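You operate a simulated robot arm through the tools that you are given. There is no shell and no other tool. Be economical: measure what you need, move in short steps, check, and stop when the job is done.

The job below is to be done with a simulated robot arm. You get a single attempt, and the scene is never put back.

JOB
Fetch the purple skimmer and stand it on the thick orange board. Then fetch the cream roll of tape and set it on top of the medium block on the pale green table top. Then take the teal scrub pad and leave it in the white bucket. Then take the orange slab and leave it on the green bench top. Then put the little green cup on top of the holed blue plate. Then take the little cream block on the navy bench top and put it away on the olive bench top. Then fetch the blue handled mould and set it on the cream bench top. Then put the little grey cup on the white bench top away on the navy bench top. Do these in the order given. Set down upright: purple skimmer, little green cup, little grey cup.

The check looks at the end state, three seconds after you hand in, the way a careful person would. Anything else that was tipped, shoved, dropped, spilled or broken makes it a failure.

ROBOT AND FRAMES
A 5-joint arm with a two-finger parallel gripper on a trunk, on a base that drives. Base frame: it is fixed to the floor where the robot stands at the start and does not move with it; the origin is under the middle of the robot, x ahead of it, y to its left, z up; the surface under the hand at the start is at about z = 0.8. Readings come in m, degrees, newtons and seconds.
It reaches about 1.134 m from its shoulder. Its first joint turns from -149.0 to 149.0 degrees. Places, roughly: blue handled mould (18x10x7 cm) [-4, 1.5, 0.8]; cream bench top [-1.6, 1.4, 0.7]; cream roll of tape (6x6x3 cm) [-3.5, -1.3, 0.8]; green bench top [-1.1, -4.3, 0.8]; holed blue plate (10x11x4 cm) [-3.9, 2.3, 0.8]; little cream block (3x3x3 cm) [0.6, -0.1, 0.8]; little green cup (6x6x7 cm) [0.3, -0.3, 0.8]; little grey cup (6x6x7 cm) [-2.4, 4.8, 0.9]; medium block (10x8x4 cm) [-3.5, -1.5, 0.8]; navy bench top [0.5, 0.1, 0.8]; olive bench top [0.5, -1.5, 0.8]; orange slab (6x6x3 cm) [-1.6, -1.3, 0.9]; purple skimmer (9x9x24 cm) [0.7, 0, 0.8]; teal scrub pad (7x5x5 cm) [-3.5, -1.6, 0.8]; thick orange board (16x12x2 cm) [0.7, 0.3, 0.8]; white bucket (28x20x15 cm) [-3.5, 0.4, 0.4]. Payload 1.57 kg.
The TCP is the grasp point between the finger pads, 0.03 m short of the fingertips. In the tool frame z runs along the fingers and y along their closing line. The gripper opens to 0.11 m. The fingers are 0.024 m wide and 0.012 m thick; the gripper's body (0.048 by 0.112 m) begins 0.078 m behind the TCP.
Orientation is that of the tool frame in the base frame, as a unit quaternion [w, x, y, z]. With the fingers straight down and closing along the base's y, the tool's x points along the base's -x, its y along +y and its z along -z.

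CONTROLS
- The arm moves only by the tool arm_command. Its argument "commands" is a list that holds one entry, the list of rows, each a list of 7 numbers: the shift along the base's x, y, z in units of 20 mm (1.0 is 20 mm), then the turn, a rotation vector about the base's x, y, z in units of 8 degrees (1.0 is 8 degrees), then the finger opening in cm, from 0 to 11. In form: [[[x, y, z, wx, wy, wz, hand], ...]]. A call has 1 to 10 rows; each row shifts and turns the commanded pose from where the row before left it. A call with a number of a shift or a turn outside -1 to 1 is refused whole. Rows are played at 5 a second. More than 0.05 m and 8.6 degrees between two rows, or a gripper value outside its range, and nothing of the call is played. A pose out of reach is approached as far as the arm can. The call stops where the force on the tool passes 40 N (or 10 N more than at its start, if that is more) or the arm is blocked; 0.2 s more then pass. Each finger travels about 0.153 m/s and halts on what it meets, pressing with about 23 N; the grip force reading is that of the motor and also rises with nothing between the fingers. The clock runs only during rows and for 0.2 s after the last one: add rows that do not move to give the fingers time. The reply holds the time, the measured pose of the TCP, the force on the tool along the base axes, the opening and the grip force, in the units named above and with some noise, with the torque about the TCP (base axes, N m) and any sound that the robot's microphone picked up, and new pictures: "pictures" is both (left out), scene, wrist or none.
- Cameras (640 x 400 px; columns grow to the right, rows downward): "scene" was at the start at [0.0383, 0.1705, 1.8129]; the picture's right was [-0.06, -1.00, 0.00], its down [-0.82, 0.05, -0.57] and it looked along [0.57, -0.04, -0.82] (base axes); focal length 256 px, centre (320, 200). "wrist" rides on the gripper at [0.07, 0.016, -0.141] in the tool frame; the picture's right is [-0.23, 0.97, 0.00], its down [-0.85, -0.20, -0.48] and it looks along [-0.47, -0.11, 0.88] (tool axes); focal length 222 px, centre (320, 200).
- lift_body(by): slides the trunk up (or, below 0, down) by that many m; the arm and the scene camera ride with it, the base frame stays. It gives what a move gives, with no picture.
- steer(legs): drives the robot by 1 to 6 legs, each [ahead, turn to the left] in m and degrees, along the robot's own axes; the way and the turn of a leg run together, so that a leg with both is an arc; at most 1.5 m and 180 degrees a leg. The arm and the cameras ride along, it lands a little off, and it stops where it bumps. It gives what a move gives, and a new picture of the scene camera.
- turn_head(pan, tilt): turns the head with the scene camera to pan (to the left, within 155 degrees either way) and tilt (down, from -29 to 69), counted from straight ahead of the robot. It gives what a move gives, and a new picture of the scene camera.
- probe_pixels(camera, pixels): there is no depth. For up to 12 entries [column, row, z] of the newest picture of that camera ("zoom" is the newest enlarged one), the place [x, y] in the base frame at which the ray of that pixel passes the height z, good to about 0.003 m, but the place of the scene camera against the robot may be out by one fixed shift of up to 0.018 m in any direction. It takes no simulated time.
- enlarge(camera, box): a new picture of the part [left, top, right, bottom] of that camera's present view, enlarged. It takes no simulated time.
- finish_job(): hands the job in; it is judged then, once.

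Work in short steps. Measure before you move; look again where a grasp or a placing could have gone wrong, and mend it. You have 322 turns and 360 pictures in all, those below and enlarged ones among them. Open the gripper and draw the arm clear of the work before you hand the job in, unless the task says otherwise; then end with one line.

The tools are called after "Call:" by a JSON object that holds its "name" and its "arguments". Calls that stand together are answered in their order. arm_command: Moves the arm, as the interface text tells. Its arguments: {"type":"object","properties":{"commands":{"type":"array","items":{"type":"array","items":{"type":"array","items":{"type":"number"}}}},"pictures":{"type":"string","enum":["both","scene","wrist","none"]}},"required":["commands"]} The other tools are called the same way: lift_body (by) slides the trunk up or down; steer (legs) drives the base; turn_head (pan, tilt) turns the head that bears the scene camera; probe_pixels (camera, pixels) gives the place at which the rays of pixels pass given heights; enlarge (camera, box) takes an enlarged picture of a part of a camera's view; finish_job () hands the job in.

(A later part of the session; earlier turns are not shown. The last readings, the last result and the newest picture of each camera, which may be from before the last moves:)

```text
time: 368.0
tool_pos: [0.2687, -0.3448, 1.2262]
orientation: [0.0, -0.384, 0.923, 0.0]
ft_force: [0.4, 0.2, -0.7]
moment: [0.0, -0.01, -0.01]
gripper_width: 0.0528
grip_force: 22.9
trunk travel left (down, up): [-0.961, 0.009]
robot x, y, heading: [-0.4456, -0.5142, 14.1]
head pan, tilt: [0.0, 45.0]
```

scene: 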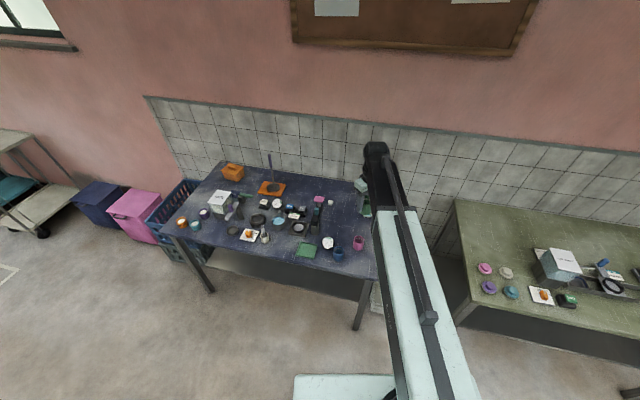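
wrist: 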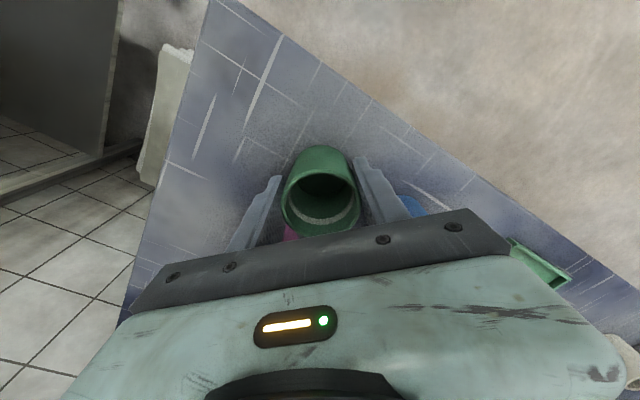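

The cup is held. I'll retract and drive through the corridor toward the teal bench's holed blue plate.

Call:
{"name": "arm_command", "arguments": {"commands": [[[-1, -0.24, 0, 0, 0, 0, 4], [-1, -0.24, 0, 0, 0, 0, 4], [-1, -0.24, 0, 0, 0, 0, 4], [-1, -0.24, 0, 0, 0, 0, 4], [-1, -0.24, 0, 0, 0, 0, 4], [-1, -0.24, 0, 0, 0, 0, 4]]], "pictures": "none"}}

Call:
{"name": "steer", "arguments": {"legs": [[0, 136.5], [0.74, 0], [0, 29.5]]}}

```text
time: 369.4
tool_pos: [0.1466, -0.3723, 1.2276]
orientation: [0.0, -0.383, 0.924, -0.001]
ft_force: [-0.5, -1.3, -0.2]
moment: [-0.03, 0.02, 0.01]
gripper_width: 0.0529
grip_force: 22.7
trunk travel left (down, up): [-0.961, 0.009]
robot x, y, heading: [-0.4465, -0.5129, 14.1]
head pan, tilt: [0.0, 45.0]
```

```text
time: 380.5
tool_pos: [-1.7017, -0.1195, 1.2255]
orientation: [-0.001, 0.967, 0.256, 0.0]
ft_force: [-0.2, -0.2, -0.1]
moment: [0.01, -0.03, -0.02]
gripper_width: 0.0527
grip_force: 22.6
trunk travel left (down, up): [-0.961, 0.009]
robot x, y, heading: [-1.0862, -0.1448, 178.1]
head pan, tilt: [0.0, 45.0]
```

scene: 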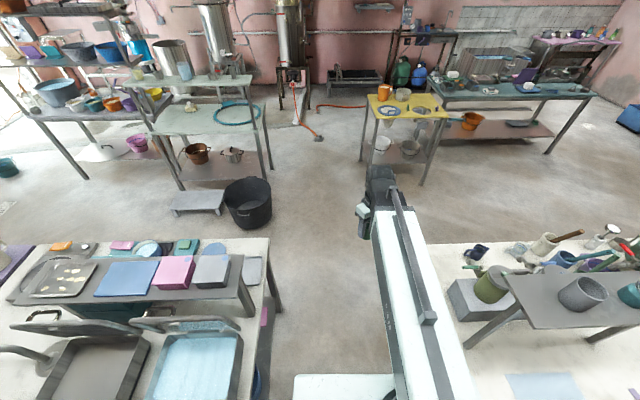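

Call:
{"name": "steer", "arguments": {"legs": [[1.45, 0], [0, -88], [1.0, 0]]}}

Call:
{"name": "turn_head", "arguments": {"pan": 60, "tilt": 40}}

Call:
{"name": "enlarge", "arguments": {"camera": "scene", "box": [200, 100, 520, 300]}}

```text
time: 396.2
tool_pos: [-2.4779, 1.506, 1.2281]
orientation: [0.0, 0.866, -0.5, 0.001]
ft_force: [-0.5, -0.6, -1.2]
moment: [-0.04, -0.05, 0.02]
gripper_width: 0.0529
grip_force: 22.7
trunk travel left (down, up): [-0.961, 0.009]
robot x, y, heading: [-2.4943, 0.8925, 88.9]
head pan, tilt: [0.0, 45.0]
```

scene: 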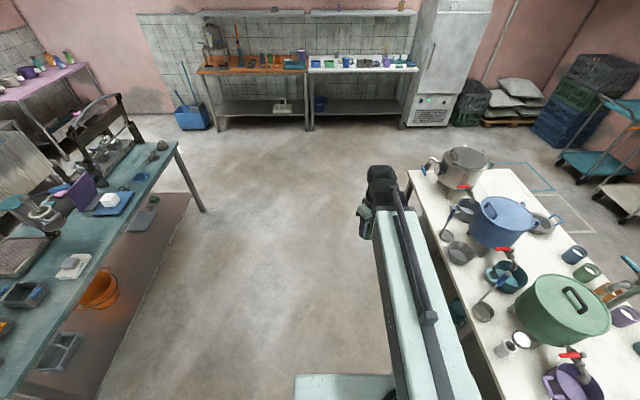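

```text
time: 397.5
tool_pos: [-2.4776, 1.5055, 1.228]
orientation: [0.001, 0.866, -0.5, 0.0]
ft_force: [0.2, 0.6, 0.0]
moment: [-0.02, -0.04, -0.02]
gripper_width: 0.0532
grip_force: 23.4
trunk travel left (down, up): [-0.961, 0.009]
robot x, y, heading: [-2.4946, 0.8899, 88.9]
head pan, tilt: [60.0, 40.0]
```

scene: 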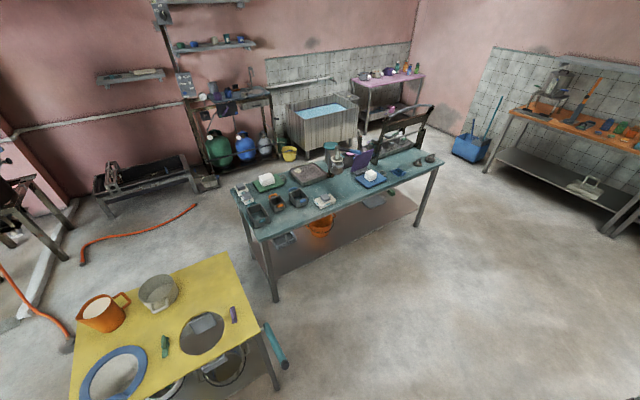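

```text
2.00 times, centred on (360, 200) of scene
```

zoom: 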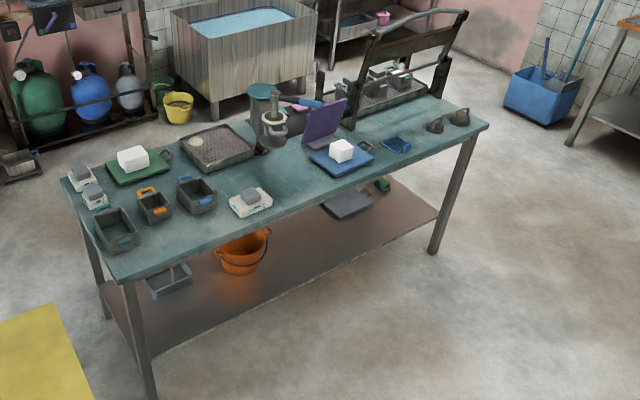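

I'll probe the candidates for the holed blue plate (zoom (397,145)) and the blue-handled mould (zoom (197,195)).

Call:
{"name": "probe_pixels", "arguments": {"camera": "zoom", "pixels": [[397, 145, 0.82], [342, 158, 0.82], [197, 193, 0.83], [153, 207, 0.83], [116, 232, 0.83], [250, 203, 0.83], [122, 280, 0.8], [485, 125, 0.8], [65, 180, 0.8], [335, 145, 0.85]]}}

Call:
{"name": "enlarge", "arguments": {"camera": "scene", "box": [340, 120, 460, 200]}}

Call:
{"name": "enlarge", "arguments": {"camera": "scene", "box": [225, 150, 345, 240]}}

```text
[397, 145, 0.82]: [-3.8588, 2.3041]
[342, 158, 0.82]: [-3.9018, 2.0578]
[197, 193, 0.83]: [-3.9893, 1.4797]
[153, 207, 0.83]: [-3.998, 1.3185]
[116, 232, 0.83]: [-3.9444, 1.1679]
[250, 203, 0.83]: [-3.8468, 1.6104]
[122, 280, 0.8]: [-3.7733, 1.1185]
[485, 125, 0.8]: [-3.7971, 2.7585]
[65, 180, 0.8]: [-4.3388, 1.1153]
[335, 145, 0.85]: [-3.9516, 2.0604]
```

```text
5.00 times, centred on (400, 160) of scene
```

zoom: 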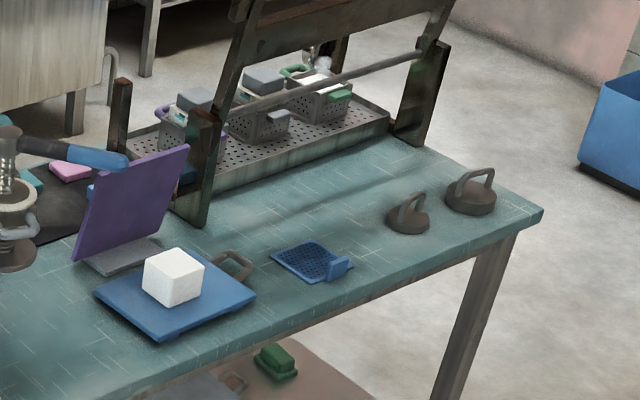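

```text
4.44 times, centred on (285, 195) of scene
```

zoom: 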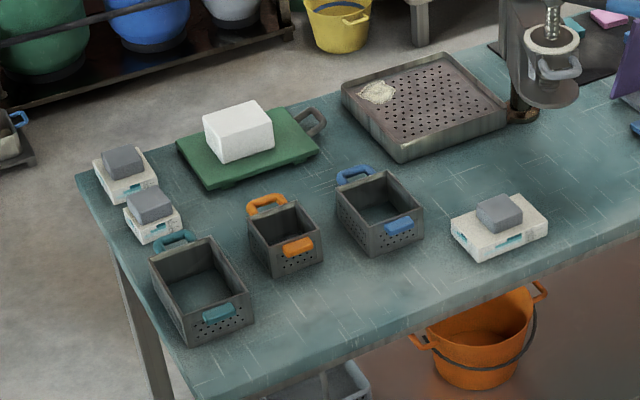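

The plate is a perforated blue plate with an upright tab, at about (-3.86,2.30). I'll drive to about (-3.05,2.3) facing it.

Call:
{"name": "steer", "arguments": {"legs": [[1.4, 0], [0, 91], [0.52, 0]]}}

Call:
{"name": "turn_head", "arguments": {"pan": 0, "tilt": 45}}

Call:
{"name": "arm_command", "arguments": {"commands": [[[0, 0, 0, 0, 0, 0, 4]]], "pictures": "wrist"}}

```text
time: 411.0
tool_pos: [-3.5971, 2.3187, 1.2265]
orientation: [0.0, 0.964, 0.266, -0.001]
ft_force: [-0.1, 0.9, -0.8]
moment: [0.01, 0.01, -0.01]
gripper_width: 0.053
grip_force: 23.0
trunk travel left (down, up): [-0.961, 0.009]
robot x, y, heading: [-2.9828, 2.3026, 179.6]
head pan, tilt: [60.0, 40.0]
```

scene: 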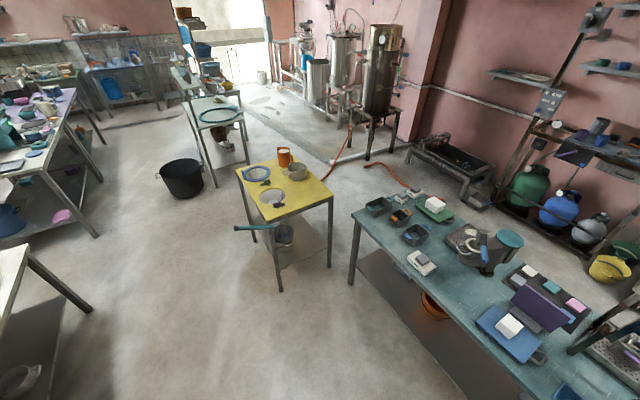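

```text
time: 412.3
tool_pos: [-3.5955, 2.3194, 1.2266]
orientation: [-0.001, 0.964, 0.266, 0.0]
ft_force: [-0.3, 0.0, -0.7]
moment: [-0.02, 0.01, 0.0]
gripper_width: 0.0531
grip_force: 22.9
trunk travel left (down, up): [-0.961, 0.009]
robot x, y, heading: [-2.9816, 2.3027, 179.9]
head pan, tilt: [0.0, 45.0]
```

scene: 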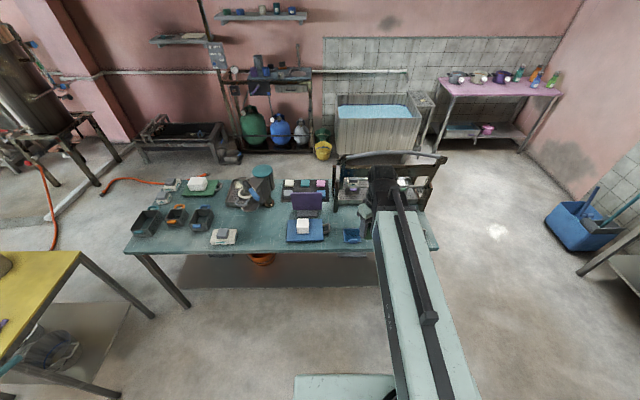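

```text
time: 412.7
tool_pos: [-3.5964, 2.3182, 1.2272]
orientation: [0.0, 0.964, 0.266, 0.0]
ft_force: [-0.5, 0.3, -1.0]
moment: [0.0, 0.01, -0.02]
gripper_width: 0.0527
grip_force: 22.7
trunk travel left (down, up): [-0.961, 0.009]
robot x, y, heading: [-2.9818, 2.3094, 179.6]
head pan, tilt: [0.0, 45.0]
```

wrist: 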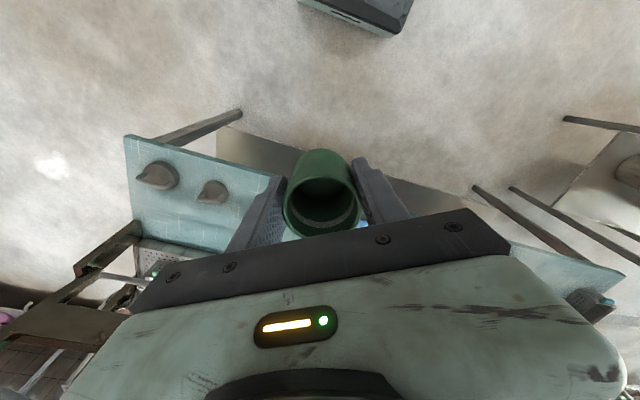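

The plate's at (352,236) and a press frame stands behind it. I'll enlarge to judge the clearance.

Call:
{"name": "enlarge", "arguments": {"camera": "scene", "box": [280, 140, 460, 260]}}

```text
3.33 times, centred on (370, 200) of scene
```

zoom: 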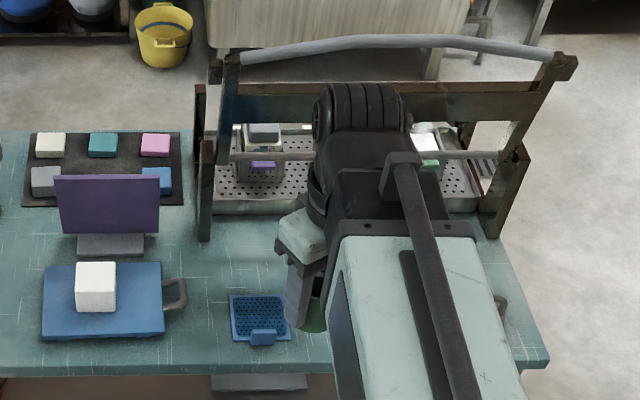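

Call:
{"name": "probe_pixels", "arguments": {"camera": "zoom", "pixels": [[231, 296, 0.81], [286, 293, 0.81], [290, 339, 0.81], [233, 341, 0.81], [263, 330, 0.84], [205, 238, 0.8], [490, 236, 0.8], [207, 142, 0.95], [207, 142, 1.0], [400, 40, 1.1], [400, 40, 1.2], [548, 366, 0.8]]}}

```text
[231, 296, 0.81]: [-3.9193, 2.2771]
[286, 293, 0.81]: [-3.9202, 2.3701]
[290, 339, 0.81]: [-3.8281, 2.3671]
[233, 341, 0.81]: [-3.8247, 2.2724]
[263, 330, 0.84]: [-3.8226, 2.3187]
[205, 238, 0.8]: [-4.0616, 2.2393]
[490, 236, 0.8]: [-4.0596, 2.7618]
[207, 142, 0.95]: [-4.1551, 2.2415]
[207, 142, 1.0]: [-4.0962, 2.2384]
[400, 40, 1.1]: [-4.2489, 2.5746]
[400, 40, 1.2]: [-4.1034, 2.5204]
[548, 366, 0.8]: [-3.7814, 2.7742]
```

Plate corners give the centre at (-3.861,2.334) after bias correction, with the tab on the +x edge. Cup target is (-3.872,2.334). Extending while high.

Call:
{"name": "arm_command", "arguments": {"commands": [[[-1, 0.06, 0, 0, 0, 0, 4], [-1, 0.06, 0, 0, 0, 0, 4], [-1, 0.06, 0, 0, 0, 0, 4], [-1, 0.06, 0, 0, 0, 0, 4], [-1, 0.06, 0, 0, 0, 0, 4], [-1, 0.06, 0, 0, 0, 0, 4], [-1, 0.06, 0, 0, 0, 0, 4], [-1, 0.06, 0, 0, 0, 0, 4], [-1, 0.06, 0, 0, 0, 0, 4], [-1, 0.06, 0, 0, 0, 0, 4]]], "pictures": "none"}}

Call:
{"name": "arm_command", "arguments": {"commands": [[[-1, 0.06, 0, 0, 0, 0, 4], [-1, 0.06, 0, 0, 0, 0, 4], [-1, 0.06, 0, 0, 0, 0, 4], [0, 0, 0, 0, 0, 0, 4]]], "pictures": "wrist"}}

```text
time: 414.9
tool_pos: [-3.7953, 2.3313, 1.2283]
orientation: [0.0, 0.964, 0.265, 0.0]
ft_force: [-0.2, 0.6, -0.2]
moment: [0.01, -0.01, -0.01]
gripper_width: 0.0528
grip_force: 23.6
trunk travel left (down, up): [-0.961, 0.009]
robot x, y, heading: [-2.9828, 2.3057, 179.5]
head pan, tilt: [0.0, 45.0]
```

```text
time: 415.9
tool_pos: [-3.8555, 2.3327, 1.2281]
orientation: [0.0, 0.964, 0.265, -0.001]
ft_force: [0.7, -0.1, -0.3]
moment: [0.0, -0.02, -0.02]
gripper_width: 0.053
grip_force: 23.5
trunk travel left (down, up): [-0.961, 0.009]
robot x, y, heading: [-2.984, 2.3067, 179.6]
head pan, tilt: [0.0, 45.0]
```

wrist: 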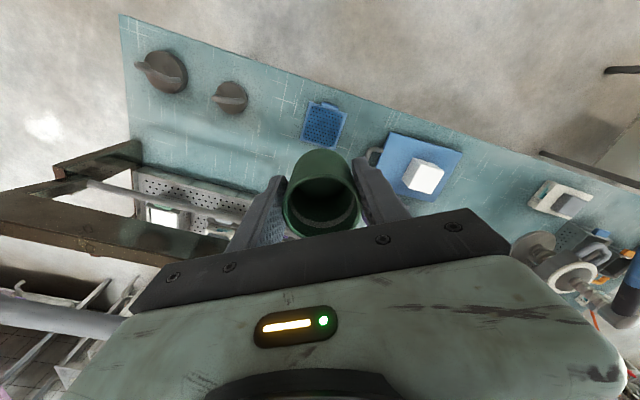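

The plate shows in the wrist view at (324,124), so I'll probe its corners.

Call:
{"name": "enlarge", "arguments": {"camera": "wrist", "box": [260, 70, 400, 170]}}

```text
4.00 times, centred on (330, 120) of wrist
```

zoom: 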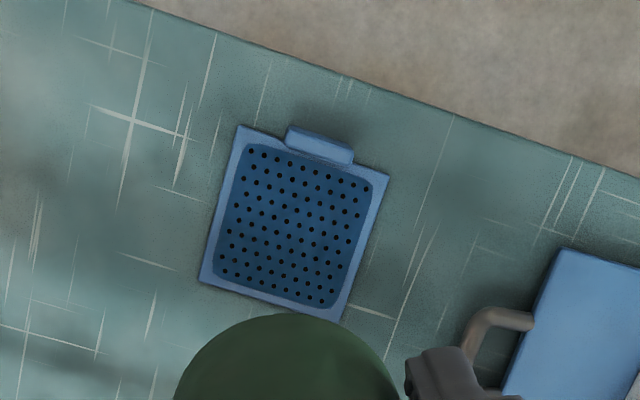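

Call:
{"name": "probe_pixels", "arguments": {"camera": "zoom", "pixels": [[240, 126, 0.81], [389, 175, 0.81], [343, 322, 0.81], [200, 282, 0.81], [320, 145, 0.83], [288, 228, 0.81]]}}

```text
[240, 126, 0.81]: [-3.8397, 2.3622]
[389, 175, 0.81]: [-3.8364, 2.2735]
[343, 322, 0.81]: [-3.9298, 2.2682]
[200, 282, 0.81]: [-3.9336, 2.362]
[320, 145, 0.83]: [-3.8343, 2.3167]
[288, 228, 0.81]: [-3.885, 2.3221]
```

The wrist view puts the plate's centre at (-3.885,2.317). I'll shift there, lower 0.25 m and re-check.

Call:
{"name": "arm_command", "arguments": {"commands": [[[-0.8, -0.4, 0, 0, 0, 0, 4], [-0.8, -0.4, 0, 0, 0, 0, 4], [0, 0, 0, 0, 0, 0, 4]]], "pictures": "none"}}

Call:
{"name": "lift_body", "arguments": {"by": -0.25}}

Call:
{"name": "arm_command", "arguments": {"commands": [[[0, 0, 0, 0, 0, 0, 4]]]}}

Call:
{"name": "enlarge", "arguments": {"camera": "wrist", "box": [240, 70, 400, 190]}}

```text
time: 416.7
tool_pos: [-3.8869, 2.3181, 1.2265]
orientation: [0.0, 0.964, 0.265, -0.001]
ft_force: [-0.2, 0.8, -0.1]
moment: [-0.02, 0.01, 0.01]
gripper_width: 0.053
grip_force: 23.0
trunk travel left (down, up): [-0.961, 0.009]
robot x, y, heading: [-2.9822, 2.3039, 180.0]
head pan, tilt: [0.0, 45.0]
```

```text
time: 419.3
tool_pos: [-3.8858, 2.3173, 0.9772]
orientation: [0.0, 0.964, 0.265, 0.0]
ft_force: [0.2, 0.1, -0.1]
moment: [0.03, 0.0, -0.02]
gripper_width: 0.0532
grip_force: 22.7
trunk travel left (down, up): [-0.711, 0.259]
robot x, y, heading: [-2.9838, 2.3066, 179.5]
head pan, tilt: [0.0, 45.0]
```

```text
time: 419.7
tool_pos: [-3.8879, 2.3178, 0.9786]
orientation: [0.0, 0.964, 0.265, 0.0]
ft_force: [-0.4, 0.7, -0.2]
moment: [0.05, -0.02, -0.01]
gripper_width: 0.0531
grip_force: 22.9
trunk travel left (down, up): [-0.711, 0.259]
robot x, y, heading: [-2.9811, 2.3032, 179.5]
head pan, tilt: [0.0, 45.0]
```

scene: 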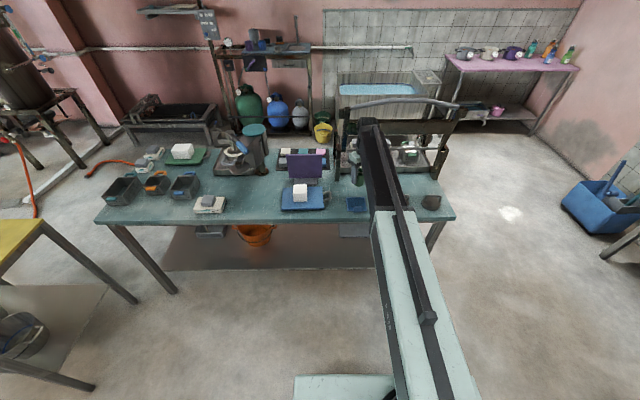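
wrist: 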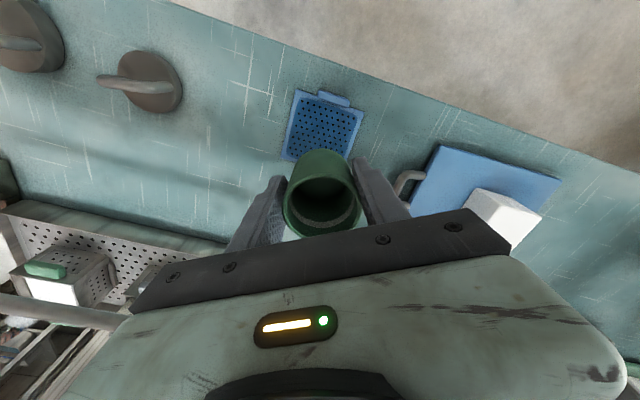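

```text
3.33 times, centred on (320, 130) of wrist
```

zoom: 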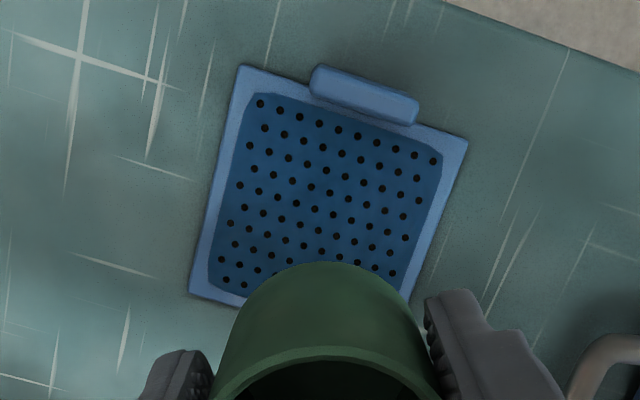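

Call:
{"name": "probe_pixels", "arguments": {"camera": "zoom", "pixels": [[238, 66, 0.81], [467, 140, 0.81], [190, 293, 0.81], [405, 310, 0.81], [364, 80, 0.84], [258, 95, 0.805], [212, 288, 0.805]]}}

```text
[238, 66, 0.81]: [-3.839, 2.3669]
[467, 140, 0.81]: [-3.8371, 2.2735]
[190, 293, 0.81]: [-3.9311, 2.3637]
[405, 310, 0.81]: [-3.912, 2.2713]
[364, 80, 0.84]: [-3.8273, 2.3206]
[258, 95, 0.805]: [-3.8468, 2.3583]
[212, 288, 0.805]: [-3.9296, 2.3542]
```

The cup is centred over the plate within 2 mm. Lowering.

Call:
{"name": "lift_body", "arguments": {"by": -0.108}}

Call:
{"name": "lift_body", "arguments": {"by": -0.005}}

Call:
{"name": "lift_body", "arguments": {"by": -0.003}}

Call:
{"name": "lift_body", "arguments": {"by": -0.002}}

```text
time: 421.1
tool_pos: [-3.8868, 2.3181, 0.8694]
orientation: [-0.001, 0.964, 0.266, 0.0]
ft_force: [-0.7, -0.4, 0.3]
moment: [0.01, 0.02, -0.04]
gripper_width: 0.053
grip_force: 23.1
trunk travel left (down, up): [-0.603, 0.367]
robot x, y, heading: [-2.985, 2.3062, 179.6]
head pan, tilt: [0.0, 45.0]
```

```text
time: 421.6
tool_pos: [-3.8862, 2.3177, 0.8643]
orientation: [0.0, 0.964, 0.266, 0.0]
ft_force: [0.8, 0.6, -0.7]
moment: [0.01, 0.0, 0.0]
gripper_width: 0.053
grip_force: 23.2
trunk travel left (down, up): [-0.598, 0.372]
robot x, y, heading: [-2.9843, 2.3043, 179.6]
head pan, tilt: [0.0, 45.0]
```

```text
time: 422.2
tool_pos: [-3.8873, 2.3177, 0.8605]
orientation: [0.0, 0.964, 0.266, -0.001]
ft_force: [-0.4, -0.3, -0.7]
moment: [0.04, 0.0, 0.01]
gripper_width: 0.0528
grip_force: 22.8
trunk travel left (down, up): [-0.595, 0.375]
robot x, y, heading: [-2.9837, 2.3088, 179.6]
head pan, tilt: [0.0, 45.0]
```

```text
time: 422.7
tool_pos: [-3.8863, 2.3169, 0.8591]
orientation: [0.0, 0.964, 0.266, 0.0]
ft_force: [-0.4, 0.2, 0.5]
moment: [0.0, 0.01, -0.02]
gripper_width: 0.053
grip_force: 23.5
trunk travel left (down, up): [-0.593, 0.377]
robot x, y, heading: [-2.9843, 2.3047, 179.8]
head pan, tilt: [0.0, 45.0]
```

Call:
{"name": "lift_body", "arguments": {"by": -0.002}}

Call:
{"name": "lift_body", "arguments": {"by": -0.002}}

Call:
{"name": "lift_body", "arguments": {"by": -0.002}}

```text
time: 423.2
tool_pos: [-3.8871, 2.3176, 0.8568]
orientation: [0.0, 0.964, 0.265, -0.001]
ft_force: [-0.2, 0.0, -0.2]
moment: [0.02, 0.03, -0.02]
gripper_width: 0.0527
grip_force: 22.7
trunk travel left (down, up): [-0.591, 0.379]
robot x, y, heading: [-2.9811, 2.3079, 179.7]
head pan, tilt: [0.0, 45.0]
```

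```text
time: 423.7
tool_pos: [-3.8874, 2.3174, 0.8556]
orientation: [0.0, 0.964, 0.266, 0.0]
ft_force: [0.1, 0.2, 0.0]
moment: [-0.04, -0.02, -0.01]
gripper_width: 0.053
grip_force: 22.9
trunk travel left (down, up): [-0.589, 0.381]
robot x, y, heading: [-2.9835, 2.3059, 179.5]
head pan, tilt: [0.0, 45.0]
```

```text
time: 424.2
tool_pos: [-3.888, 2.3172, 0.8528]
orientation: [0.0, 0.964, 0.266, 0.001]
ft_force: [-0.7, -0.4, -1.3]
moment: [-0.04, 0.0, -0.01]
gripper_width: 0.0527
grip_force: 22.5
trunk travel left (down, up): [-0.587, 0.383]
robot x, y, heading: [-2.9817, 2.3029, 179.4]
head pan, tilt: [0.0, 45.0]
```

Call:
{"name": "lift_body", "arguments": {"by": -0.002}}

Call:
{"name": "lift_body", "arguments": {"by": -0.002}}

Call:
{"name": "lift_body", "arguments": {"by": -0.002}}

```text
time: 424.8
tool_pos: [-3.8884, 2.3177, 0.8517]
orientation: [-0.001, 0.964, 0.266, 0.0]
ft_force: [0.6, -0.5, 0.4]
moment: [0.02, 0.0, 0.02]
gripper_width: 0.0529
grip_force: 22.7
trunk travel left (down, up): [-0.585, 0.385]
robot x, y, heading: [-2.979, 2.3082, 179.6]
head pan, tilt: [0.0, 45.0]
```

```text
time: 425.3
tool_pos: [-3.8859, 2.3186, 0.8507]
orientation: [-0.001, 0.964, 0.266, 0.0]
ft_force: [-4.4, -0.8, 17.8]
moment: [-0.07, 0.17, -0.04]
gripper_width: 0.0531
grip_force: 22.9
trunk travel left (down, up): [-0.583, 0.387]
robot x, y, heading: [-2.982, 2.3062, 179.4]
head pan, tilt: [0.0, 45.0]
```

```text
time: 425.8
tool_pos: [-3.8858, 2.3177, 0.8485]
orientation: [-0.001, 0.964, 0.266, -0.001]
ft_force: [-1.2, 0.8, 16.0]
moment: [-0.01, -0.02, -0.04]
gripper_width: 0.0528
grip_force: 22.7
trunk travel left (down, up): [-0.581, 0.389]
robot x, y, heading: [-2.9833, 2.3052, 179.7]
head pan, tilt: [0.0, 45.0]
```

Contact at 0.850. I'll ease up 2 mm, open gently and rise.

Call:
{"name": "lift_body", "arguments": {"by": 0.002}}

Call:
{"name": "arm_command", "arguments": {"commands": [[[0, 0, 0, 0, 0, 0, 5.5], [0, 0, 0, 0, 0, 0, 6], [0, 0, 0, 0, 0, 0, 7], [0, 0, 0, 0, 0, 0, 8], [0, 0, 0, 0, 0, 0, 8]]], "pictures": "wrist"}}

Call:
{"name": "lift_body", "arguments": {"by": 0.2}}

Call:
{"name": "arm_command", "arguments": {"commands": [[[0.5, 0, 0, 0, 0, 0, 8]]]}}

```text
time: 426.3
tool_pos: [-3.8871, 2.3168, 0.849]
orientation: [0.0, 0.964, 0.266, 0.0]
ft_force: [-0.1, 0.7, -0.1]
moment: [-0.02, 0.03, 0.0]
gripper_width: 0.0528
grip_force: 22.9
trunk travel left (down, up): [-0.583, 0.387]
robot x, y, heading: [-2.9847, 2.3058, 179.7]
head pan, tilt: [0.0, 45.0]
```

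```text
time: 427.5
tool_pos: [-3.8878, 2.3179, 0.85]
orientation: [0.0, 0.964, 0.266, 0.0]
ft_force: [0.5, 0.4, 0.5]
moment: [-0.03, -0.03, 0.02]
gripper_width: 0.08
grip_force: 0.0
trunk travel left (down, up): [-0.583, 0.387]
robot x, y, heading: [-2.9826, 2.3054, 179.7]
head pan, tilt: [0.0, 45.0]
```

wrist: 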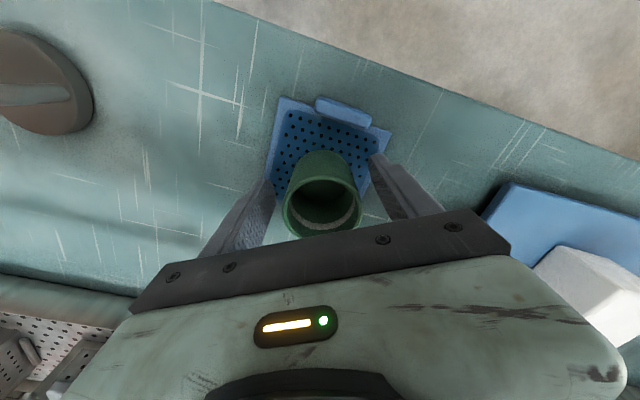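

```text
time: 429.7
tool_pos: [-3.8867, 2.3181, 1.0507]
orientation: [0.0, 0.964, 0.266, 0.0]
ft_force: [-0.8, -0.1, 0.6]
moment: [-0.01, 0.0, 0.04]
gripper_width: 0.0802
grip_force: 0.1
trunk travel left (down, up): [-0.783, 0.187]
robot x, y, heading: [-2.9847, 2.3022, 179.6]
head pan, tilt: [0.0, 45.0]
```

```text
time: 430.1
tool_pos: [-3.8764, 2.3175, 1.0494]
orientation: [0.0, 0.964, 0.265, 0.0]
ft_force: [-0.2, 0.1, 0.7]
moment: [0.0, 0.01, -0.04]
gripper_width: 0.0801
grip_force: 0.1
trunk travel left (down, up): [-0.783, 0.187]
robot x, y, heading: [-2.9816, 2.3028, 179.8]
head pan, tilt: [0.0, 45.0]
```

scene: 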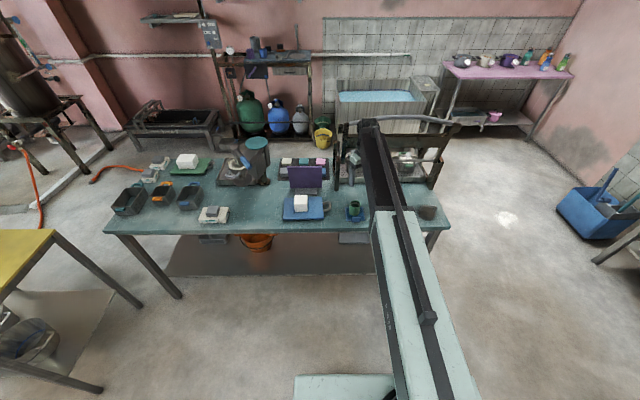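
wrist: 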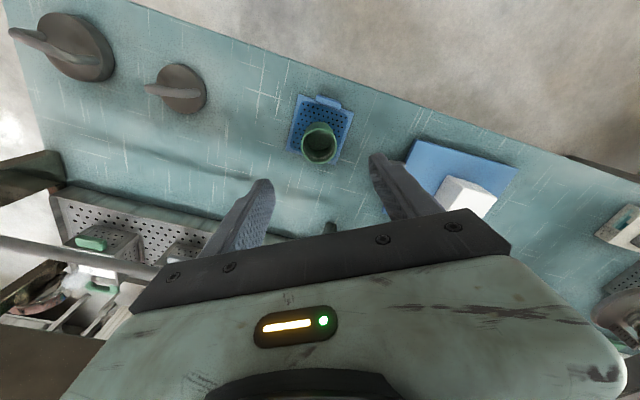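

The cup stands on the plate. Next is the little cream block on the navy bench; I'll raise, retract and drive back.

Call:
{"name": "lift_body", "arguments": {"by": 0.186}}

Call:
{"name": "arm_command", "arguments": {"commands": [[[1, 0, 0, 0, 0, 0, 8], [1, 0, 0, 0, 0, 0, 8], [1, 0, 0, 0, 0, 0, 8], [1, 0, 0, 0, 0, 0, 8], [1, 0, 0, 0, 0, 0, 8], [1, 0, 0, 0, 0, 0, 8], [1, 0, 0, 0, 0, 0, 8], [1, 0, 0, 0, 0, 0, 8], [1, 0, 0, 0, 0, 0, 8], [1, 0, 0, 0, 0, 0, 8]]], "pictures": "none"}}

Call:
{"name": "arm_command", "arguments": {"commands": [[[1, 0, 0, 0, 0, 0, 8], [1, 0, 0, 0, 0, 0, 8], [1, 0, 0, 0, 0, 0, 8], [1, 0, 0, 0, 0, 0, 8]]], "pictures": "none"}}

Call:
{"name": "steer", "arguments": {"legs": [[-0.45, 0], [0, 90.5], [1.25, 0], [1.22, 0], [0, 90]]}}

```text
time: 432.1
tool_pos: [-3.878, 2.3171, 1.235]
orientation: [0.0, 0.964, 0.265, 0.0]
ft_force: [0.0, 0.3, 0.2]
moment: [-0.01, 0.0, 0.01]
gripper_width: 0.0796
grip_force: 0.3
trunk travel left (down, up): [-0.969, 0.001]
robot x, y, heading: [-2.9874, 2.2985, 179.6]
head pan, tilt: [0.0, 45.0]
```

```text
time: 434.4
tool_pos: [-3.6756, 2.3184, 1.2352]
orientation: [-0.001, 0.964, 0.265, -0.001]
ft_force: [0.7, 0.3, 0.1]
moment: [-0.01, -0.02, -0.03]
gripper_width: 0.0799
grip_force: 0.1
trunk travel left (down, up): [-0.969, 0.001]
robot x, y, heading: [-2.9836, 2.3029, 179.6]
head pan, tilt: [0.0, 45.0]
```

```text
time: 435.4
tool_pos: [-3.5972, 2.3163, 1.2358]
orientation: [-0.001, 0.964, 0.265, -0.001]
ft_force: [-0.9, -0.3, -0.9]
moment: [-0.02, 0.02, -0.02]
gripper_width: 0.0801
grip_force: 0.0
trunk travel left (down, up): [-0.969, 0.001]
robot x, y, heading: [-2.9811, 2.3069, 179.4]
head pan, tilt: [0.0, 45.0]
```

```text
time: 457.4
tool_pos: [-1.9582, -0.1722, 1.2347]
orientation: [0.001, -0.263, 0.965, 0.001]
ft_force: [0.8, -0.3, -0.2]
moment: [-0.03, 0.06, 0.03]
gripper_width: 0.0798
grip_force: 0.1
trunk travel left (down, up): [-0.969, 0.001]
robot x, y, heading: [-2.5703, -0.1734, -0.8]
head pan, tilt: [0.0, 45.0]
```

scene: 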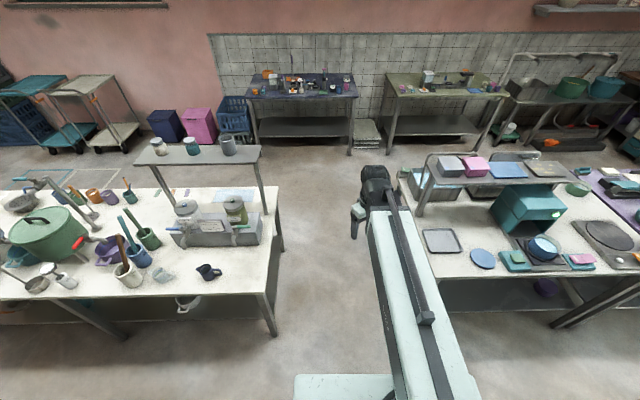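

Call:
{"name": "steer", "arguments": {"legs": [[0, 1.5], [1.4, 0], [1.0, 0]]}}

Call:
{"name": "arm_command", "arguments": {"commands": [[[0, 0, 0, 0, 0, 0, 7]]], "pictures": "wrist"}}

Call:
{"name": "enlarge", "arguments": {"camera": "scene", "box": [180, 130, 480, 330]}}

```text
time: 469.5
tool_pos: [0.4456, -0.1729, 1.2352]
orientation: [0.001, -0.267, 0.964, 0.0]
ft_force: [0.4, -0.1, 0.1]
moment: [0.02, 0.02, -0.01]
gripper_width: 0.08
grip_force: 0.0
trunk travel left (down, up): [-0.969, 0.001]
robot x, y, heading: [-0.1682, -0.1765, -1.1]
head pan, tilt: [0.0, 45.0]
```

scene: 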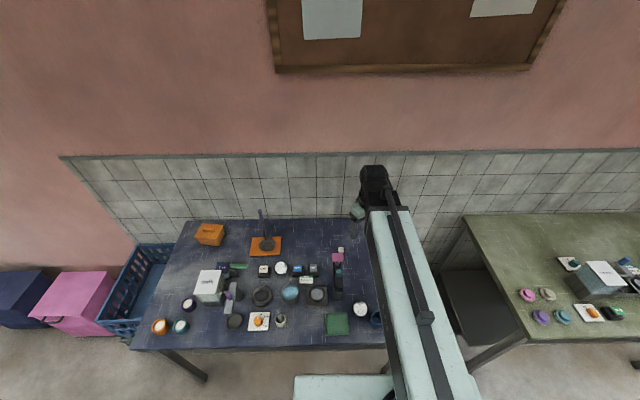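

```text
time: 469.9
tool_pos: [0.4455, -0.1722, 1.235]
orientation: [0.0, -0.266, 0.964, 0.0]
ft_force: [0.3, -0.1, 0.2]
moment: [-0.01, 0.03, -0.02]
gripper_width: 0.07
grip_force: 0.1
trunk travel left (down, up): [-0.969, 0.001]
robot x, y, heading: [-0.1675, -0.1768, -1.0]
head pan, tilt: [0.0, 45.0]
```

wrist: 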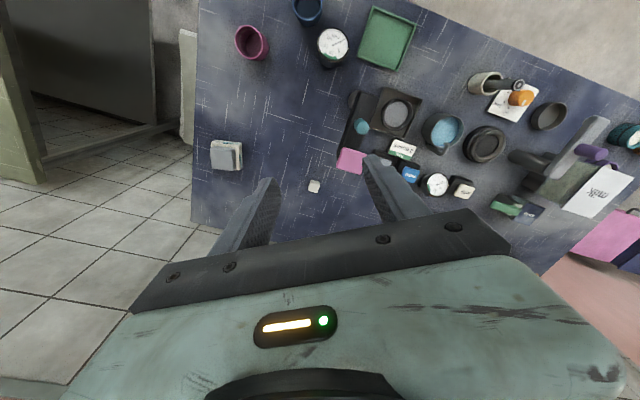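

```text
2.00 times, centred on (330, 230) of scene
```

zoom: 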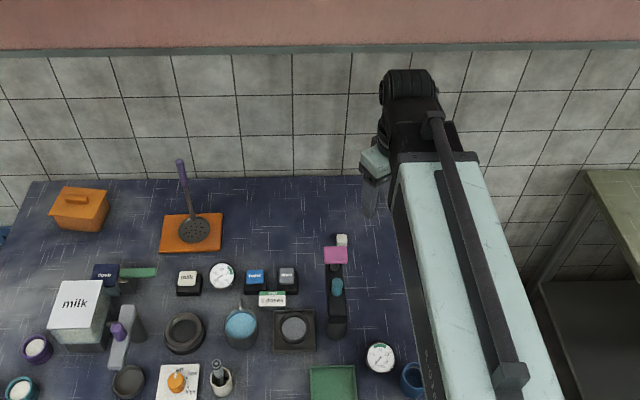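

The cream block is at wrist (314,186). I'll move over it.

Call:
{"name": "probe_pixels", "arguments": {"camera": "wrist", "pixels": [[314, 186, 0.82]]}}

Call:
{"name": "arm_command", "arguments": {"commands": [[[1, 0.22, 0, 0, 0, 0, 7], [1, 0.22, 0, 0, 0, 0, 7], [1, 0.22, 0, 0, 0, 0, 7], [1, 0.22, 0, 0, 0, 0, 7], [1, 0.22, 0, 0, 0, 0, 7], [1, 0.22, 0, 0, 0, 0, 7], [1, 0.22, 0, 0, 0, 0, 7], [1, 0.22, 0, 0, 0, 0, 7], [1, 0.22, 0, 0, 0, 0, 7], [0, 0, 0, 0, 0, 0, 7]]], "pictures": "none"}}

Call:
{"name": "lift_body", "arguments": {"by": -0.25}}

Call:
{"name": "arm_command", "arguments": {"commands": [[[0, 0, 0, 0, 0, 0, 7]]], "pictures": "wrist"}}

Call:
{"name": "enlarge", "arguments": {"camera": "wrist", "box": [240, 80, 420, 200]}}

```text
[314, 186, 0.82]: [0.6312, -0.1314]
```

```text
time: 472.1
tool_pos: [0.6262, -0.1332, 1.2355]
orientation: [0.0, -0.267, 0.964, 0.0]
ft_force: [-0.5, 0.3, 0.7]
moment: [0.02, 0.02, -0.02]
gripper_width: 0.0698
grip_force: 0.0
trunk travel left (down, up): [-0.969, 0.001]
robot x, y, heading: [-0.1668, -0.1789, -1.2]
head pan, tilt: [0.0, 45.0]
```

```text
time: 474.7
tool_pos: [0.6247, -0.1333, 0.9846]
orientation: [0.0, -0.266, 0.964, 0.0]
ft_force: [0.0, 0.0, -0.1]
moment: [0.0, 0.01, 0.01]
gripper_width: 0.0699
grip_force: 0.0
trunk travel left (down, up): [-0.719, 0.251]
robot x, y, heading: [-0.1684, -0.1782, -0.9]
head pan, tilt: [0.0, 45.0]
```

```text
time: 475.1
tool_pos: [0.626, -0.1335, 0.9855]
orientation: [0.001, -0.267, 0.964, 0.0]
ft_force: [0.1, 0.3, -0.4]
moment: [0.0, 0.01, 0.0]
gripper_width: 0.0701
grip_force: 0.1
trunk travel left (down, up): [-0.719, 0.251]
robot x, y, heading: [-0.1676, -0.1751, -1.2]
head pan, tilt: [0.0, 45.0]
```

wrist: 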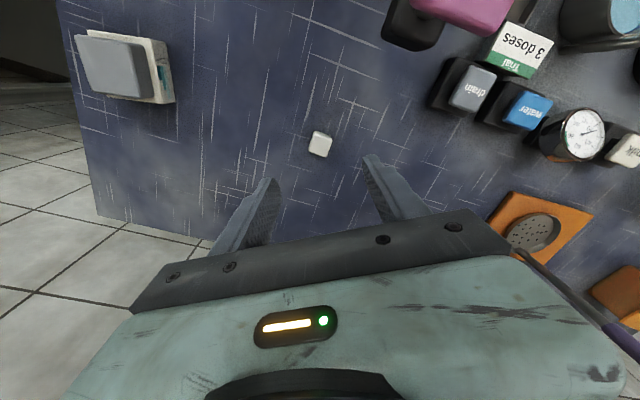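

```text
3.33 times, centred on (330, 140) of wrist
```

zoom: 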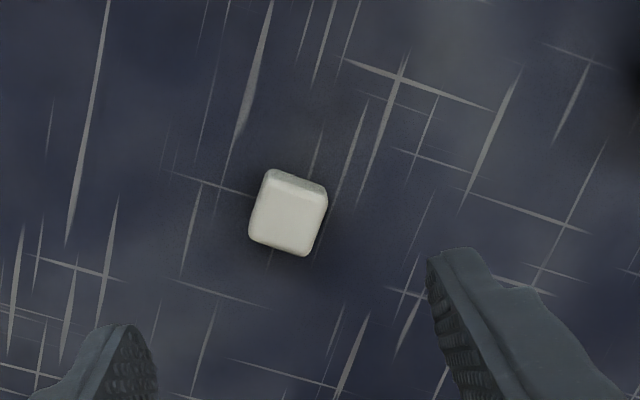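

Call:
{"name": "probe_pixels", "arguments": {"camera": "zoom", "pixels": [[288, 213, 0.82], [268, 175, 0.82], [327, 193, 0.82], [308, 255, 0.82], [250, 235, 0.82]]}}

```text
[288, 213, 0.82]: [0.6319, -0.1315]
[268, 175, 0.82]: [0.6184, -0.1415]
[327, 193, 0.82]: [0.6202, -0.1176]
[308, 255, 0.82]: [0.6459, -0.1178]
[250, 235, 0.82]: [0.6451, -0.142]
```

The block's axis-aligned at (0.632,-0.130). I'll rotate the tool by -31°, centre, lower and close.

Call:
{"name": "arm_command", "arguments": {"commands": [[[0.3, 0.15, 0, 0, 0, -1, 6], [0, 0, 0, 0, 0, -1, 6], [0, 0, 0, 0, 0, -1, 6], [0, 0, 0, 0, 0, -0.85, 6], [0, 0, 0, 0, 0, 0, 6]]], "pictures": "none"}}

Call:
{"name": "lift_body", "arguments": {"by": -0.14}}

Call:
{"name": "lift_body", "arguments": {"by": -0.01}}

Call:
{"name": "arm_command", "arguments": {"commands": [[[0, 0, 0, 0, 0, 0, 6]]], "pictures": "wrist"}}

```text
time: 476.3
tool_pos: [0.6329, -0.1297, 0.9844]
orientation: [0.001, 0.001, 1.0, 0.0]
ft_force: [0.1, -0.4, -0.4]
moment: [-0.01, 0.02, -0.02]
gripper_width: 0.0599
grip_force: 0.0
trunk travel left (down, up): [-0.719, 0.251]
robot x, y, heading: [-0.1666, -0.1756, -1.2]
head pan, tilt: [0.0, 45.0]
```

```text
time: 478.0
tool_pos: [0.6318, -0.1312, 0.8442]
orientation: [0.0, 0.0, 1.0, 0.001]
ft_force: [0.7, 0.5, -0.3]
moment: [0.03, -0.01, 0.01]
gripper_width: 0.0597
grip_force: 0.0
trunk travel left (down, up): [-0.579, 0.391]
robot x, y, heading: [-0.1667, -0.1791, -0.9]
head pan, tilt: [0.0, 45.0]
```

```text
time: 478.5
tool_pos: [0.6313, -0.1298, 0.8355]
orientation: [0.0, 0.0, 1.0, 0.0]
ft_force: [-0.2, 1.0, 0.0]
moment: [0.02, 0.01, -0.01]
gripper_width: 0.0599
grip_force: 0.0
trunk travel left (down, up): [-0.569, 0.401]
robot x, y, heading: [-0.1689, -0.1742, -0.8]
head pan, tilt: [0.0, 45.0]
```

```text
time: 478.9
tool_pos: [0.6322, -0.1293, 0.8358]
orientation: [0.0, -0.001, 1.0, 0.0]
ft_force: [0.6, 0.5, 0.5]
moment: [0.0, 0.01, -0.01]
gripper_width: 0.0602
grip_force: 0.0
trunk travel left (down, up): [-0.569, 0.401]
robot x, y, heading: [-0.1731, -0.1746, -0.7]
head pan, tilt: [0.0, 45.0]
```

wrist: 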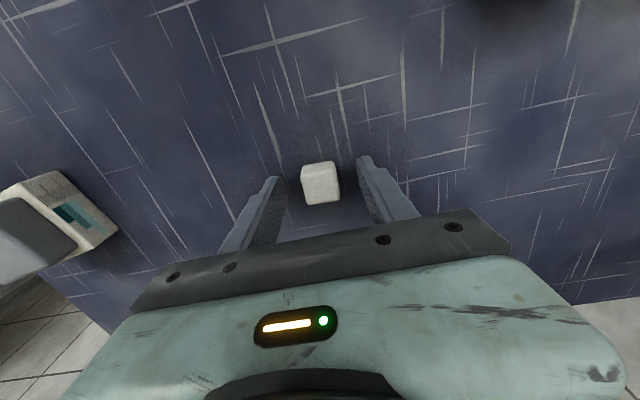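

Centred. Close and lift.

Call:
{"name": "arm_command", "arguments": {"commands": [[[0, 0, 0, 0, 0, 0, 4], [0, 0, 0, 0, 0, 0, 2.5], [0, 0, 0, 0, 0, 0, 1], [0, 0, 0, 0, 0, 0, 1], [0, 0, 0, 0, 0, 0, 1]]], "pictures": "none"}}

Call:
{"name": "lift_body", "arguments": {"by": 0.4}}

Call:
{"name": "arm_command", "arguments": {"commands": [[[-1, -0.05, 0, 0, 0, 0, 1], [-1, -0.05, 0, 0, 0, 0, 1], [-1, -0.05, 0, 0, 0, 0, 1], [-1, -0.05, 0, 0, 0, 0, 1], [-1, -0.05, 0, 0, 0, 0, 1], [-1, -0.05, 0, 0, 0, 0, 1], [-1, -0.05, 0, 0, 0, 0, 1], [-1, -0.05, 0, 0, 0, 0, 1], [-1, -0.05, 0, 0, 0, 0, 1]]], "pictures": "wrist"}}

Call:
{"name": "turn_head", "arguments": {"pan": -50, "tilt": 45}}

```text
time: 480.1
tool_pos: [0.6318, -0.1307, 0.8354]
orientation: [-0.001, -0.001, 1.0, 0.0]
ft_force: [-0.2, -0.3, 0.4]
moment: [0.0, -0.02, 0.03]
gripper_width: 0.0265
grip_force: 23.1
trunk travel left (down, up): [-0.569, 0.401]
robot x, y, heading: [-0.1717, -0.1808, -0.9]
head pan, tilt: [0.0, 45.0]
```

```text
time: 484.0
tool_pos: [0.6321, -0.1306, 1.2355]
orientation: [0.0, -0.001, 1.0, 0.0]
ft_force: [-0.2, 0.9, 0.5]
moment: [0.0, 0.01, 0.02]
gripper_width: 0.0263
grip_force: 23.2
trunk travel left (down, up): [-0.969, 0.001]
robot x, y, heading: [-0.1697, -0.176, -1.0]
head pan, tilt: [0.0, 45.0]
```

```text
time: 486.0
tool_pos: [0.45, -0.1395, 1.2365]
orientation: [0.0, -0.001, 1.0, 0.0]
ft_force: [-0.7, 0.1, -0.3]
moment: [0.03, 0.01, 0.01]
gripper_width: 0.0266
grip_force: 23.0
trunk travel left (down, up): [-0.969, 0.001]
robot x, y, heading: [-0.1708, -0.1771, -1.0]
head pan, tilt: [0.0, 45.0]
```

wrist: 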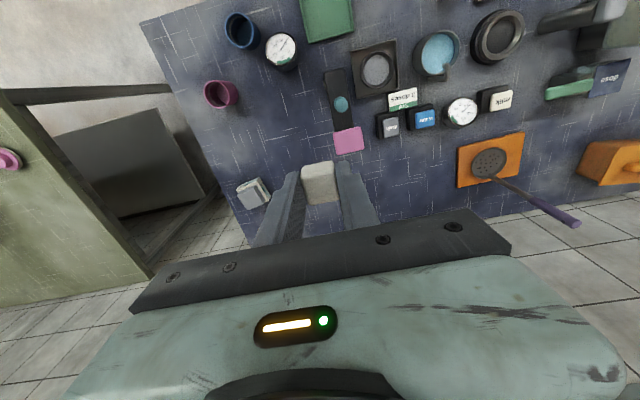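

```text
time: 487.1
tool_pos: [0.4511, -0.1404, 1.2348]
orientation: [0.0, 0.0, 1.0, 0.0]
ft_force: [0.3, -0.8, 0.0]
moment: [-0.05, 0.03, 0.0]
gripper_width: 0.027
grip_force: 22.9
trunk travel left (down, up): [-0.969, 0.001]
robot x, y, heading: [-0.1693, -0.1766, -0.7]
head pan, tilt: [-50.0, 45.0]
```

scene: 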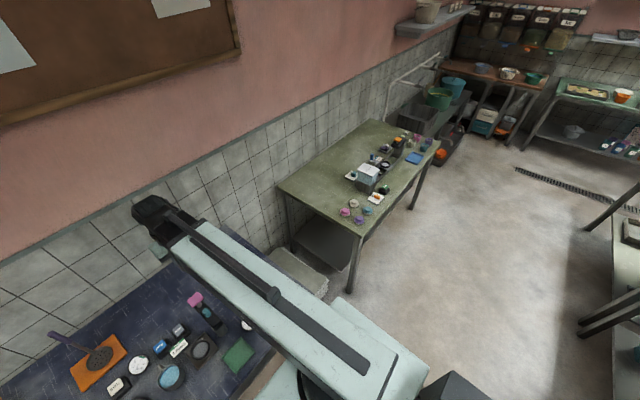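

The block is held. The olive bench has free space at its near and back part. I'll probe.

Call:
{"name": "probe_pixels", "arguments": {"camera": "scene", "pixels": [[279, 188, 0.8], [357, 233, 0.8], [440, 145, 0.8], [375, 122, 0.8], [320, 185, 0.8], [310, 180, 0.8], [345, 165, 0.8], [358, 172, 0.85]]}}

Call:
{"name": "enlarge", "arguments": {"camera": "scene", "box": [270, 110, 450, 240]}}

```text
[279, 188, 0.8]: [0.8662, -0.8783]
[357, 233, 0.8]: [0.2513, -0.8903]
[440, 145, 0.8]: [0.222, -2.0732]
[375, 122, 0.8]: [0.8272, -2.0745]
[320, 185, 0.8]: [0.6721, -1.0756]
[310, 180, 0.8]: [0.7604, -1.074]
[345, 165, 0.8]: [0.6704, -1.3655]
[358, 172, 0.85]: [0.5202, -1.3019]
```

```text
3.08 times, centred on (360, 175) of scene
```

zoom: 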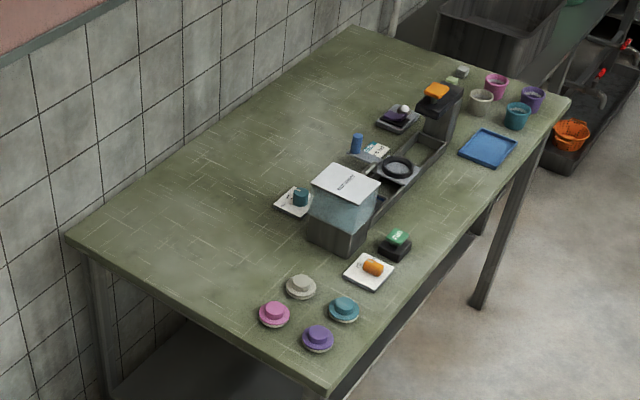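

Olive bench: x 0.24–0.85, y -0.885 to -2.075; (0.6,-1.1) is free. I'll drive round to face it.

Call:
{"name": "steer", "arguments": {"legs": [[-0.1, 0], [0, -89], [0.93, 0], [0, 90]]}}

Call:
{"name": "turn_head", "arguments": {"pan": 0, "tilt": 50}}

Call:
{"name": "arm_command", "arguments": {"commands": [[[0, 0, 0, 0, 0, 0, 1]]], "pictures": "wrist"}}

```text
time: 500.3
tool_pos: [0.3353, -1.0784, 1.2348]
orientation: [0.0, 0.011, 1.0, 0.0]
ft_force: [-1.2, -1.4, -0.5]
moment: [0.03, -0.02, 0.04]
gripper_width: 0.0264
grip_force: 23.3
trunk travel left (down, up): [-0.969, 0.001]
robot x, y, heading: [-0.2869, -1.1153, -2.6]
head pan, tilt: [-50.0, 45.0]
```

scene: 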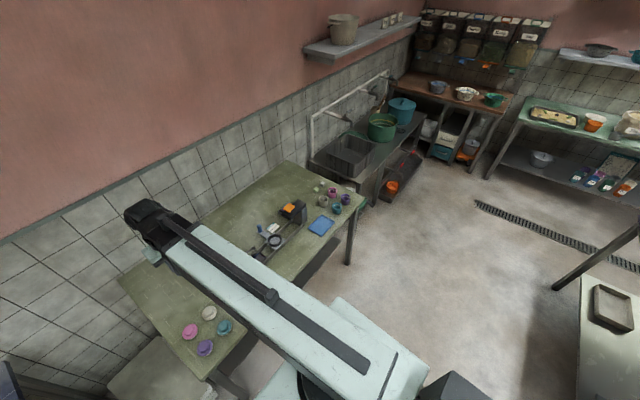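

```text
time: 501.5
tool_pos: [0.3344, -1.0767, 1.2354]
orientation: [0.0, 0.011, 1.0, -0.001]
ft_force: [0.1, -0.6, 0.1]
moment: [0.03, -0.01, -0.02]
gripper_width: 0.0268
grip_force: 23.4
trunk travel left (down, up): [-0.969, 0.001]
robot x, y, heading: [-0.2855, -1.1117, -2.8]
head pan, tilt: [0.0, 50.0]
```

scene: 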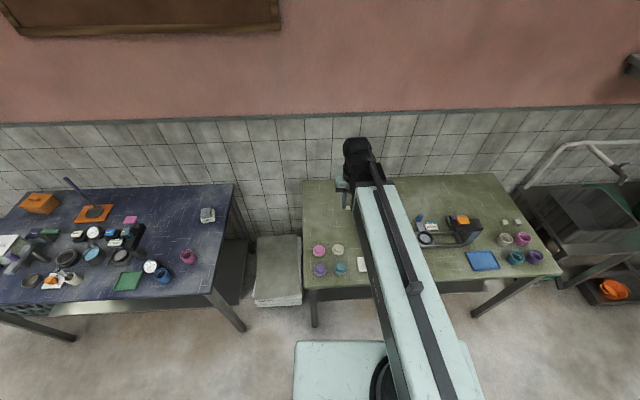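

```text
time: 501.9
tool_pos: [0.3346, -1.0759, 1.235]
orientation: [0.0, 0.011, 1.0, -0.001]
ft_force: [-0.3, -0.6, -0.1]
moment: [-0.01, -0.01, -0.02]
gripper_width: 0.0268
grip_force: 23.1
trunk travel left (down, up): [-0.969, 0.001]
robot x, y, heading: [-0.2865, -1.1084, -2.9]
head pan, tilt: [0.0, 50.0]
```

wrist: 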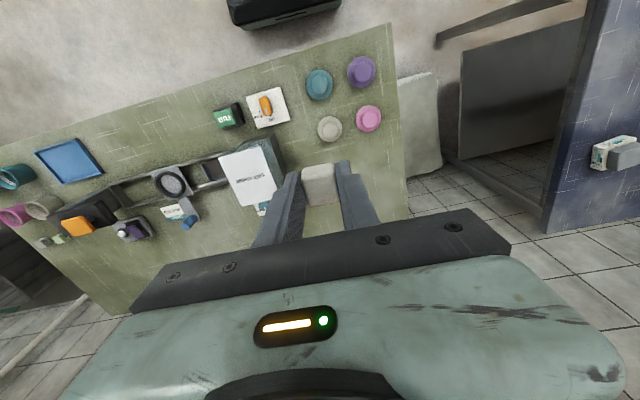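

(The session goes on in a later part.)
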